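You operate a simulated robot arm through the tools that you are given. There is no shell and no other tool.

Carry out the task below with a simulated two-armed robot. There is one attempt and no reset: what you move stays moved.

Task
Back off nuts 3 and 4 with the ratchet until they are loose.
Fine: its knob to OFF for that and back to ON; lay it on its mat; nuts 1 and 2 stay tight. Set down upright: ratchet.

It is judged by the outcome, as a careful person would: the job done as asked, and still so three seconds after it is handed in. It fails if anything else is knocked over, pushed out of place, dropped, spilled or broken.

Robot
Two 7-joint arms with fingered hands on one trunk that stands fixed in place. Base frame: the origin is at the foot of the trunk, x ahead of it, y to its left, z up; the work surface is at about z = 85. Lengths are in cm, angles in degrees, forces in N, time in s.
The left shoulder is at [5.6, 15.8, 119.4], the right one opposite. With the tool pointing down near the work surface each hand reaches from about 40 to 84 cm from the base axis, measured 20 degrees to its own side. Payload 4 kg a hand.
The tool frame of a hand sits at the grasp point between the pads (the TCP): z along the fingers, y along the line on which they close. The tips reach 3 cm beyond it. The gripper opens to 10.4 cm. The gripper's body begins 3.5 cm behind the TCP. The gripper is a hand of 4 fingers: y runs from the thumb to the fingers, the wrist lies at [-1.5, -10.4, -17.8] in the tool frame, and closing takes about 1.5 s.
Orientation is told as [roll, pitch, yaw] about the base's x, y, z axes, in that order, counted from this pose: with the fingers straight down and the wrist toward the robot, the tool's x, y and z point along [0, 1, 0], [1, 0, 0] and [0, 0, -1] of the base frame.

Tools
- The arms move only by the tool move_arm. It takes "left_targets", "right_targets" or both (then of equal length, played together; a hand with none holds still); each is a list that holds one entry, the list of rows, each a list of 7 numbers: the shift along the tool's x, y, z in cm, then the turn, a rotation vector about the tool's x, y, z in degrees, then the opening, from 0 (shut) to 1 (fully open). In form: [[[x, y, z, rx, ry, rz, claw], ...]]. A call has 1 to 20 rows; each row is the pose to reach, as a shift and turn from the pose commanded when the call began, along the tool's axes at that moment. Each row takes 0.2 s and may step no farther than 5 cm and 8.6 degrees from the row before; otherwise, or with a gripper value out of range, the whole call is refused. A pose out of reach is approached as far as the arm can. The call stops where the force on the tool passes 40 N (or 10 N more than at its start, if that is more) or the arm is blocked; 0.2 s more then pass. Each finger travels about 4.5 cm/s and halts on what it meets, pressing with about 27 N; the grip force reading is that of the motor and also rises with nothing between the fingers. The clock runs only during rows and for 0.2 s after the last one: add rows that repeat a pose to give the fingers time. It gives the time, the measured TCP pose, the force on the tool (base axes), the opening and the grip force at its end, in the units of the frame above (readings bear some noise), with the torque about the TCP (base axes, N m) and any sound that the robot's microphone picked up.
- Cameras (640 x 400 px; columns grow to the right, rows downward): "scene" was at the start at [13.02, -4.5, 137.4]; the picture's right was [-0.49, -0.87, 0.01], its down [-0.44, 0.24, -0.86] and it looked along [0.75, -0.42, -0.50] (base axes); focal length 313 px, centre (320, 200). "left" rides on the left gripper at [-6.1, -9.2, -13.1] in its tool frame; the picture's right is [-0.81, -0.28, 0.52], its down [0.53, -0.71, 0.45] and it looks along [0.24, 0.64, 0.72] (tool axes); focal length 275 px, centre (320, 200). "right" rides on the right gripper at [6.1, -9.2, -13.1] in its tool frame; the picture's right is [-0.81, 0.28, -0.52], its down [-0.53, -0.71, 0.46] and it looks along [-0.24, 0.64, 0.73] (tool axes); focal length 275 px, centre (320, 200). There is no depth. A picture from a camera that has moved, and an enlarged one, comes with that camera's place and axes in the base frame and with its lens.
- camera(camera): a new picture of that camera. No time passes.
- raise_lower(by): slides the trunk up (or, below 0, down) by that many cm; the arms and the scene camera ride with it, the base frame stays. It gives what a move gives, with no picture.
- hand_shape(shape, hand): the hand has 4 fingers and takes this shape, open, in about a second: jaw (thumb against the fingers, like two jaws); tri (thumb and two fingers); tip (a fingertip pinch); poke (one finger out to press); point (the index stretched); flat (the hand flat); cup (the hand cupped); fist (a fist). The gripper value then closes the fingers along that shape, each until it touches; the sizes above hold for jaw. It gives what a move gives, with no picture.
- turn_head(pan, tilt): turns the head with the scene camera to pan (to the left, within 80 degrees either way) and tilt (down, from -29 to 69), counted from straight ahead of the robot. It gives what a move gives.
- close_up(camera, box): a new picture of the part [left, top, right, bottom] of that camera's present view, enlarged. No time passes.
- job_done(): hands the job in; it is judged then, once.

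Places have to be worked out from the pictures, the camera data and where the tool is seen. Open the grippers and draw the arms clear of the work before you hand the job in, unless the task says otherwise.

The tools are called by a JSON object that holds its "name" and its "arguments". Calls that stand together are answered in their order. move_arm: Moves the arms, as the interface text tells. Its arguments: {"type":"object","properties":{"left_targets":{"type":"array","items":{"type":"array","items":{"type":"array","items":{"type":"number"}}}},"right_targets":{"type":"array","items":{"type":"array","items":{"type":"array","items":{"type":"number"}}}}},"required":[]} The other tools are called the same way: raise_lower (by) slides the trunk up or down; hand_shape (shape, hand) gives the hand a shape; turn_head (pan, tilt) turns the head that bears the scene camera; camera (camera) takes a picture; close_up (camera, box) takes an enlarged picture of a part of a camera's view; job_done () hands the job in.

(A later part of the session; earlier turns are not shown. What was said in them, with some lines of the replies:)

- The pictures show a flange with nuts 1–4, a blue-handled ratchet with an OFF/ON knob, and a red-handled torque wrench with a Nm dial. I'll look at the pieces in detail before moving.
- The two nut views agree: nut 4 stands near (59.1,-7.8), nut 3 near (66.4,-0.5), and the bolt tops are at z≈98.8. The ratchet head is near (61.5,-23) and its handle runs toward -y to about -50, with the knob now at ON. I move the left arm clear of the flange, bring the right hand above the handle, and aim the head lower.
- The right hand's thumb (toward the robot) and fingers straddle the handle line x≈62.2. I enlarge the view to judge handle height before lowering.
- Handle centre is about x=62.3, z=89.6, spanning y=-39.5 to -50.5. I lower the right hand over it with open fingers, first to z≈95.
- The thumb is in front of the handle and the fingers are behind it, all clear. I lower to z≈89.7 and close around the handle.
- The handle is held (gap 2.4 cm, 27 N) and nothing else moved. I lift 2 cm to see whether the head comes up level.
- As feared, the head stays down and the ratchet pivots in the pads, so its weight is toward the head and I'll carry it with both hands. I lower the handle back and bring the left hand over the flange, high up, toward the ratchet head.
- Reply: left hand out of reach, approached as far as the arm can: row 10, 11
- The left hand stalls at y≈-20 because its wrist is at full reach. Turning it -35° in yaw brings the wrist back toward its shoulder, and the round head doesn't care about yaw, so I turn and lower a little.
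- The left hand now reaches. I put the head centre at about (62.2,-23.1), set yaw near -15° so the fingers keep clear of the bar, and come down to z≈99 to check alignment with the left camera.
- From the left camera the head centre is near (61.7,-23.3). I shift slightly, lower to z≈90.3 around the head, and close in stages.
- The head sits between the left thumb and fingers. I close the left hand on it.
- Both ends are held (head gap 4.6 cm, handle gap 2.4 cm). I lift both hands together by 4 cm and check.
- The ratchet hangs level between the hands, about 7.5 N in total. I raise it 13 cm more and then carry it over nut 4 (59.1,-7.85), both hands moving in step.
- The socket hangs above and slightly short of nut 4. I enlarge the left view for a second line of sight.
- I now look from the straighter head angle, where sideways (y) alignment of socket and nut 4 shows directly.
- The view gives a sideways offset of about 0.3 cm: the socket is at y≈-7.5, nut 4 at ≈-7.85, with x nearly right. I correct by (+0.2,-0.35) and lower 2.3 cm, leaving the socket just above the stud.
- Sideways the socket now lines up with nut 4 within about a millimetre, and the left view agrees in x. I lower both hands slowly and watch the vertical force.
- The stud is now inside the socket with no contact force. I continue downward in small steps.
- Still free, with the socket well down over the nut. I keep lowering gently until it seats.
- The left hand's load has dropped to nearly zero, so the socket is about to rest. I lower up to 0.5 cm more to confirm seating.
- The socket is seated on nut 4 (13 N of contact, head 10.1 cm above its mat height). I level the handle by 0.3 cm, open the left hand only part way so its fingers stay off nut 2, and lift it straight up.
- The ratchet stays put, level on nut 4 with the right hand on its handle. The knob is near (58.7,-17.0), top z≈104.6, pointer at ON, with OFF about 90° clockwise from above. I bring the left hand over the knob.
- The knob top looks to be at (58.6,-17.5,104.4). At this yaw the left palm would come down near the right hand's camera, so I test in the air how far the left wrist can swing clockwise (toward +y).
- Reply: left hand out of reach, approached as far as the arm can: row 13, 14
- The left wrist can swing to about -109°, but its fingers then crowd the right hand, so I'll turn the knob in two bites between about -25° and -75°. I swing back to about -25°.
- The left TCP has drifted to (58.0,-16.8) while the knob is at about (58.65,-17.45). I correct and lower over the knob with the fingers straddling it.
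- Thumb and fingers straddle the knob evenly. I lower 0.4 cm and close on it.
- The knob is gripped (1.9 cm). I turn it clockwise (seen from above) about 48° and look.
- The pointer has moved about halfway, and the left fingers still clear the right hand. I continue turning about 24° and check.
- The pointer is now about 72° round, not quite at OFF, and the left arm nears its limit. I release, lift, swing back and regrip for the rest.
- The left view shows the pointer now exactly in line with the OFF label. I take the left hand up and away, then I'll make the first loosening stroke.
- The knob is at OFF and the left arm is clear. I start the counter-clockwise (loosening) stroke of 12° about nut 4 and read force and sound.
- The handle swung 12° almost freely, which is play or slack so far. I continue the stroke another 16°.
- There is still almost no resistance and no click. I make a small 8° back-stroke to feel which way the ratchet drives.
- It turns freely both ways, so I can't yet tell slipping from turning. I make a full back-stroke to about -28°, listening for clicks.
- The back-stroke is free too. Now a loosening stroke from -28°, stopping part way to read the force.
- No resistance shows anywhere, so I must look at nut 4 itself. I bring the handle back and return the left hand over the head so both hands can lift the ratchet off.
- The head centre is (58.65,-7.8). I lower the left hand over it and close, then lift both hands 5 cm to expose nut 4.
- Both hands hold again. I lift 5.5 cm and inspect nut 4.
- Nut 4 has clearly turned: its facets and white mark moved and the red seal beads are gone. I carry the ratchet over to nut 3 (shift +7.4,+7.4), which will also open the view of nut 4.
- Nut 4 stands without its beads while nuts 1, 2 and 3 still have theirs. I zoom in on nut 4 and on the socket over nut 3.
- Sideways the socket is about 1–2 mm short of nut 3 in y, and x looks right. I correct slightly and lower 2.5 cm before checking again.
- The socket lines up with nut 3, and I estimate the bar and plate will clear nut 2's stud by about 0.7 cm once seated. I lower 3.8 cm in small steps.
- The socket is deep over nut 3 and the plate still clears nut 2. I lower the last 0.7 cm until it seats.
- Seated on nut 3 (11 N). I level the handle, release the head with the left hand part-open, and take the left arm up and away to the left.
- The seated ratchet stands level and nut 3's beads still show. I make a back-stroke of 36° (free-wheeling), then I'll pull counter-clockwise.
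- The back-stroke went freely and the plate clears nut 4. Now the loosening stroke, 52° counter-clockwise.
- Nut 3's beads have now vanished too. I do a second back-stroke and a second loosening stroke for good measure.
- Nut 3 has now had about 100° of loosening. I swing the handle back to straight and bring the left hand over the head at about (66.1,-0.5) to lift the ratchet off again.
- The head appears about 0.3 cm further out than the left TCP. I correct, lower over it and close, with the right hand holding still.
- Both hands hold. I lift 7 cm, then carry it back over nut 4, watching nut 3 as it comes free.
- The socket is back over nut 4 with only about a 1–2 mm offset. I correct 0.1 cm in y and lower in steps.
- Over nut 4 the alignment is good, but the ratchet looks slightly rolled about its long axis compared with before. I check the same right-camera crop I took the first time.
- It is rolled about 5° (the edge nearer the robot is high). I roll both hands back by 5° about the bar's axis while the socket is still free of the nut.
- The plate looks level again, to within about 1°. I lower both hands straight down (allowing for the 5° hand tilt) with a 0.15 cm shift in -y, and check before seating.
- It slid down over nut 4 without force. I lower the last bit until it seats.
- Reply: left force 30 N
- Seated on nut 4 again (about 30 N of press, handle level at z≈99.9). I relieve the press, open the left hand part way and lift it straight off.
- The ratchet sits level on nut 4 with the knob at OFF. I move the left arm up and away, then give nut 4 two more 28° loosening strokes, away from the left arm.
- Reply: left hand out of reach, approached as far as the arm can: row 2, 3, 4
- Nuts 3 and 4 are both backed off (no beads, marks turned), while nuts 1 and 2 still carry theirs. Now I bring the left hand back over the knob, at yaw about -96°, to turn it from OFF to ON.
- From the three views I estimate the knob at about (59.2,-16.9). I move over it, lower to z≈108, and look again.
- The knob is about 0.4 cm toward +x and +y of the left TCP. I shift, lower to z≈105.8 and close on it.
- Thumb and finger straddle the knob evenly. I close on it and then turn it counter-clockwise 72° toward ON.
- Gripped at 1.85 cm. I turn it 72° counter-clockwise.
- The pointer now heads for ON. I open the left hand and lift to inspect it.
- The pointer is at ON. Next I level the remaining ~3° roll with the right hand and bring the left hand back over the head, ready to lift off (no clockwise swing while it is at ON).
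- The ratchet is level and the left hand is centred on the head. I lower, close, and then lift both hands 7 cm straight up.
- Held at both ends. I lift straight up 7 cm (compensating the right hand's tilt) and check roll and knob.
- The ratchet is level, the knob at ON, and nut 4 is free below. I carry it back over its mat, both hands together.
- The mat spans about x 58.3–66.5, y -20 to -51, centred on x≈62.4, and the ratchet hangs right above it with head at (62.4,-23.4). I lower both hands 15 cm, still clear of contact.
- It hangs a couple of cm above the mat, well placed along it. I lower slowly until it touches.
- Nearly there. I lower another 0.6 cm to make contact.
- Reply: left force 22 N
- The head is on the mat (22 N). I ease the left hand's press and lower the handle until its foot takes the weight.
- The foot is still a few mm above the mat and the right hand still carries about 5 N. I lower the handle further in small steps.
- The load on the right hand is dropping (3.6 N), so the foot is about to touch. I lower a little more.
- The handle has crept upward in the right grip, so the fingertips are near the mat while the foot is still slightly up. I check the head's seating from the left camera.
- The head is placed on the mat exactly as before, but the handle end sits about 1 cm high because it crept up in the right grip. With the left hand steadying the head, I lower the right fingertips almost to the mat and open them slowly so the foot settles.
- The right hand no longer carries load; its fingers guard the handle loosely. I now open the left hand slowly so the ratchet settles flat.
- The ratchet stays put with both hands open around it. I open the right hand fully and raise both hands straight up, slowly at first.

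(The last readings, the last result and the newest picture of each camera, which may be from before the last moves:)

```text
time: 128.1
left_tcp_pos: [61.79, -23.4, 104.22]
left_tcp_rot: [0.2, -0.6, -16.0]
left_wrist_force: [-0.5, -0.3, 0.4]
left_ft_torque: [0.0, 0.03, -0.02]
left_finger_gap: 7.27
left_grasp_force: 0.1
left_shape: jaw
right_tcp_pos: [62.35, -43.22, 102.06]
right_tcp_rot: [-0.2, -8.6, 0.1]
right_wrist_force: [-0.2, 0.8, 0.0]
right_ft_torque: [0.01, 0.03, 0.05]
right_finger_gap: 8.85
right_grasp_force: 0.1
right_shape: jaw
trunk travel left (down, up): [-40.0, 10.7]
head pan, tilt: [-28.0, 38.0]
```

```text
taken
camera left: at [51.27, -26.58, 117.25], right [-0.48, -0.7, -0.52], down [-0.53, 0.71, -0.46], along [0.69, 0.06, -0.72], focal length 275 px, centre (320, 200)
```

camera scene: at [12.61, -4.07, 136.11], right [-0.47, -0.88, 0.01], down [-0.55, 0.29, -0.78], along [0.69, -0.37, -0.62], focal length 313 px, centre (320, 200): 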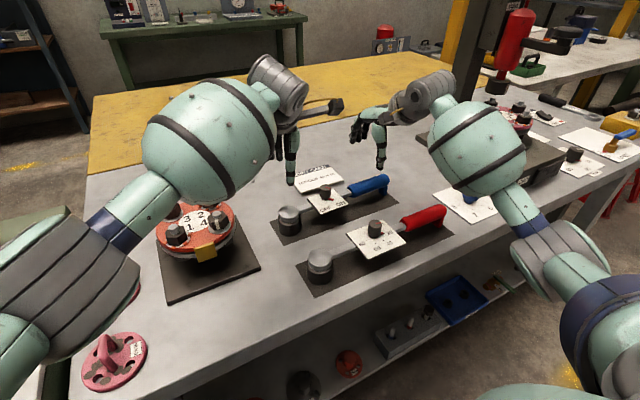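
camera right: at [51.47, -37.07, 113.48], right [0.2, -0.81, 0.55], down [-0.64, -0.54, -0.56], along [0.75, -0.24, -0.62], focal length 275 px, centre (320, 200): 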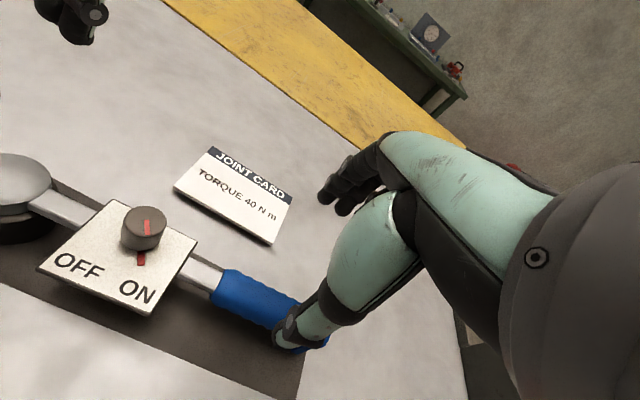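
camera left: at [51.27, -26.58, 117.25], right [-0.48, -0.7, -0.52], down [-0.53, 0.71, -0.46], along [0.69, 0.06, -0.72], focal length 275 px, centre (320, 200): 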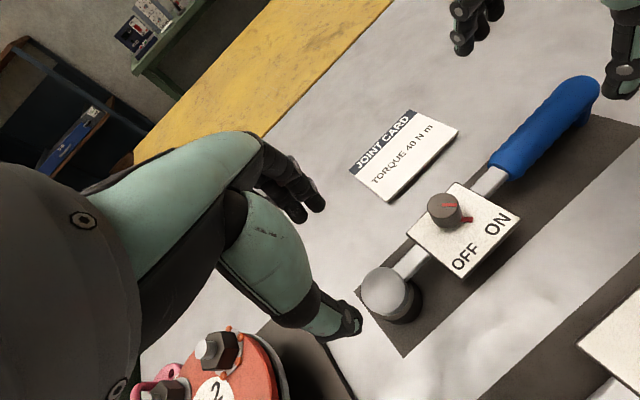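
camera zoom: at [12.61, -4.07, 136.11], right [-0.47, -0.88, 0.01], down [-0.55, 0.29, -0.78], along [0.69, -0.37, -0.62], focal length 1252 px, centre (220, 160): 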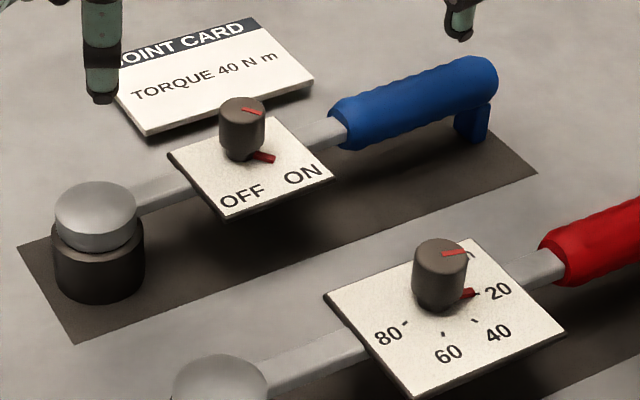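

The ratchet rests on its mat upright, foot and socket down, with its knob at ON, practically where it began. I draw both arms clear and inspect the flange.

{"name": "move_arm", "arguments": {"left_targets": [[[0, 0, -4, 0, 0, 0, 0.9], [0, 0, -8, 0, 0, 0, 0.9], [4, -2, -11, 0, 0, 0, 1], [8, -4, -12, 0, 0, 0, 1], [12, -6, -12, 0, 0, 0, 1], [16, -8, -12, 0, 0, 0, 1], [20, -10, -12, 0, 0, 0, 1], [24, -12, -12, 0, 0, 0, 1], [28, -13, -12, 0, 0, 0, 1], [32, -14, -12, 0, 0, 0, 1], [36, -15, -12, 0, 0, 0, 1], [40, -16, -12, 0, 0, 0, 1]]], "right_targets": [[[0, 0.6, -4, 0, 0, 0, 0.9], [0, 1.2, -8, 0, 0, 0, 0.9], [0, 0, -12, 2, 0, 0, 1], [0, -3, -14, 4, 0, 0, 1], [0, -6, -15, 6, 0, 0, 1], [0, -9, -15, 8, 0, 0, 1], [0, -12, -15, 8, 0, 0, 1], [0, -14, -15, 8, 0, 0, 1], [0, -14, -15, 8, 0, 0, 1], [0, -14, -15, 8, 0, 0, 1], [0, -14, -15, 8, 0, 0, 1], [0, -14, -15, 8, 0, 0, 1]]]}}

{"name": "camera", "arguments": {"camera": "scene"}}

{"name": "close_up", "arguments": {"camera": "scene", "box": [140, 180, 260, 280]}}

{"name": "close_up", "arguments": {"camera": "scene", "box": [265, 160, 425, 260]}}

```text
refused: row 3 steps farther than a row can; nothing moved
```

```text
taken
camera scene: at [12.61, -4.07, 136.11], right [-0.47, -0.88, 0.01], down [-0.55, 0.29, -0.78], along [0.69, -0.37, -0.62], focal length 313 px, centre (320, 200)
```

scene: 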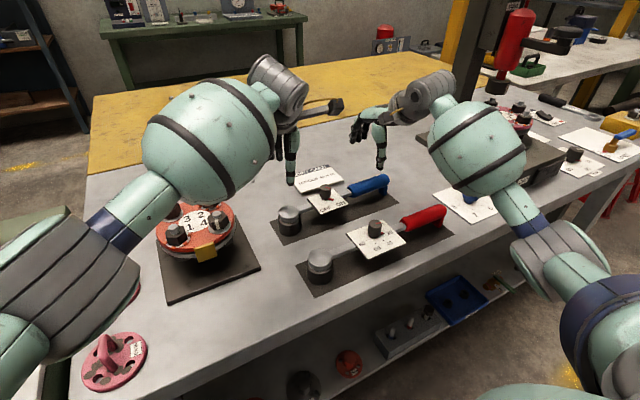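

```text
4.00 times, centred on (200, 230) of scene
camera zoom: at [12.61, -4.07, 136.11], right [-0.47, -0.88, 0.01], down [-0.55, 0.29, -0.78], along [0.69, -0.37, -0.62], focal length 1252 px, centre (800, 80)
```

zoom: 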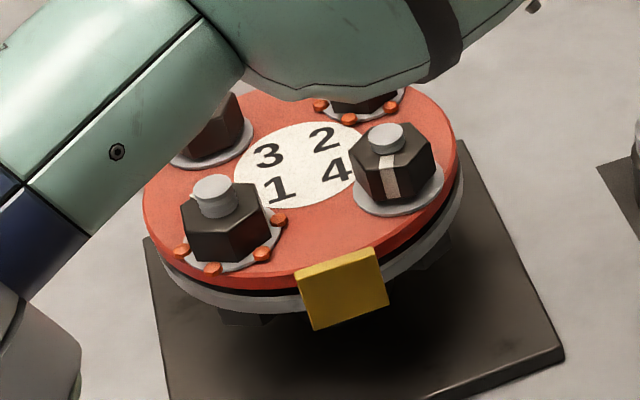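

```text
4.00 times, centred on (345, 210) of scene
camera zoom: at [12.61, -4.07, 136.11], right [-0.47, -0.88, 0.01], down [-0.55, 0.29, -0.78], along [0.69, -0.37, -0.62], focal length 1252 px, centre (220, 160)
```

zoom: 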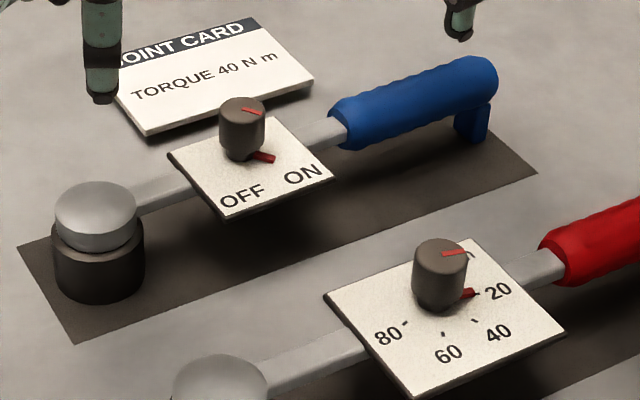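

That call was refused for too long a step; nothing moved. I repeat the retreat with shorter steps.

{"name": "move_arm", "arguments": {"left_targets": [[[0, 0, -3, 0, 0, 0, 0.9], [0, 0, -6, 0, 0, 0, 0.9], [0, 0, -9, 0, 0, 0, 1], [3, -1.5, -11, 0, 0, 0, 1], [6, -3, -11, 0, 0, 0, 1], [9, -4.5, -11, 0, 0, 0, 1], [12, -6, -11, 0, 0, 0, 1], [15, -7.5, -11, 0, 0, 0, 1], [18, -9, -11, 0, 0, 0, 1], [21, -10.5, -11, 0, 0, 0, 1], [24, -12, -11, 0, 0, 0, 1], [27, -13.5, -11, 0, 0, 0, 1], [30, -15, -11, 0, 0, 0, 1], [33, -16.5, -11, 0, 0, 0, 1], [36, -18, -11, 0, 0, 0, 1], [39, -19.5, -11, 0, 0, 0, 1]]], "right_targets": [[[0, 0.45, -3, 0, 0, 0, 0.9], [0, 0.9, -6, 0, 0, 0, 0.9], [0, 1.35, -9, 0, 0, 0, 1], [0, 0, -11, 2, 0, 0, 1], [0, -2, -13, 4, 0, 0, 1], [0, -4, -14, 6, 0, 0, 1], [0, -6, -15, 8, 0, 0, 1], [0, -8, -15, 8, 0, 0, 1], [0, -10, -15, 8, 0, 0, 1], [0, -12, -15, 8, 0, 0, 1], [0, -12, -15, 8, 0, 0, 1], [0, -12, -15, 8, 0, 0, 1], [0, -12, -15, 8, 0, 0, 1], [0, -12, -15, 8, 0, 0, 1], [0, -12, -15, 8, 0, 0, 1], [0, -12, -15, 8, 0, 0, 1]]]}}

{"name": "camera", "arguments": {"camera": "scene"}}

{"name": "close_up", "arguments": {"camera": "scene", "box": [140, 180, 260, 280]}}

{"name": "close_up", "arguments": {"camera": "scene", "box": [265, 160, 425, 260]}}

```text
time: 131.5
left_tcp_pos: [53.73, 19.73, 115.01]
left_tcp_rot: [0.3, -0.5, -15.9]
left_wrist_force: [-0.6, 0.0, 0.3]
left_ft_torque: [0.0, -0.05, 0.01]
left_finger_gap: 10.37
left_grasp_force: 0.1
left_shape: jaw
right_tcp_pos: [48.47, -42.77, 114.93]
right_tcp_rot: [-0.3, -0.6, 0.0]
right_wrist_force: [0.0, -0.7, 0.2]
right_ft_torque: [0.01, 0.01, 0.02]
right_finger_gap: 10.36
right_grasp_force: 0.1
right_shape: jaw
trunk travel left (down, up): [-40.0, 10.7]
head pan, tilt: [-28.0, 38.0]
```

```text
taken
camera scene: at [12.64, -4.02, 136.11], right [-0.47, -0.88, 0.01], down [-0.55, 0.29, -0.78], along [0.69, -0.37, -0.62], focal length 313 px, centre (320, 200)
```

scene: 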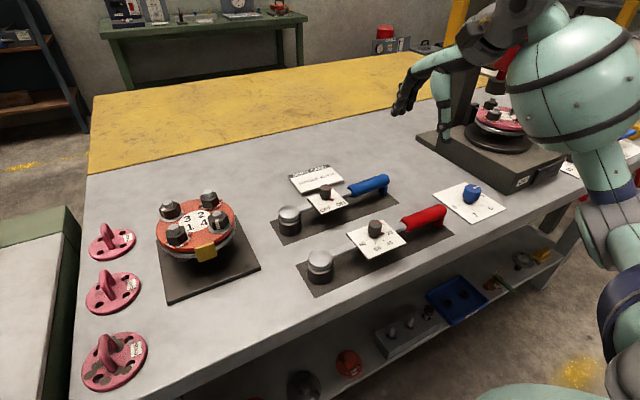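

```text
4.00 times, centred on (200, 230) of scene
camera zoom: at [12.64, -4.02, 136.11], right [-0.47, -0.88, 0.01], down [-0.55, 0.29, -0.78], along [0.69, -0.37, -0.62], focal length 1252 px, centre (800, 80)
```

zoom: 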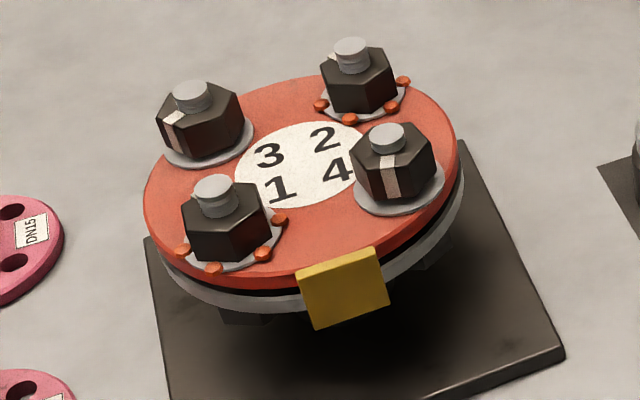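

```text
4.00 times, centred on (345, 210) of scene
camera zoom: at [12.64, -4.02, 136.11], right [-0.47, -0.88, 0.01], down [-0.55, 0.29, -0.78], along [0.69, -0.37, -0.62], focal length 1252 px, centre (220, 160)
```

zoom: 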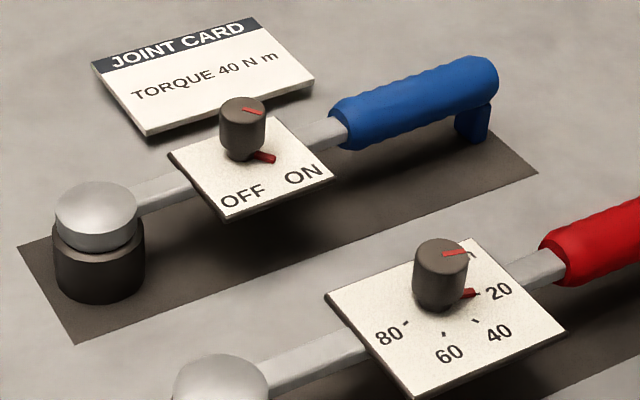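

Nuts 3 and 4 are backed off: their marks are turned, the beads are gone, and they sit raised on their studs. Nuts 1 and 2 are untouched. The ratchet stands upright on its mat with the knob at ON, the card and red wrench are where they were, and both hands are open and clear, so I hand the job in.

{"name": "job_done", "arguments": {}}

```text
The job is handed in.
```

I backed nuts 3 and 4 off with the ratchet and handed the job in; I haven't seen how it was judged.

- **Nuts 3 and 4:** nut 3 had about 100° of loosening strokes and nut 4 about 130°. In the last pictures both had clearly turned, and the orange beads around them were gone. The robot felt almost no resistance while turning, so I judged them loose from the pictures.
- **Nuts 1 and 2:** I didn't touch them, and they still have their beads.
- **Knob:** I turned it to OFF before loosening and back to ON afterwards. The last picture shows it at ON.
- **Ratchet:** it stands upright on its mat, close to where it started. The handle end is about 1 cm off its old line, still on the mat.
- **Other things:** the joint card and the red wrench look unmoved, and nothing was knocked over or dropped. Both hands are open and clear of the work.
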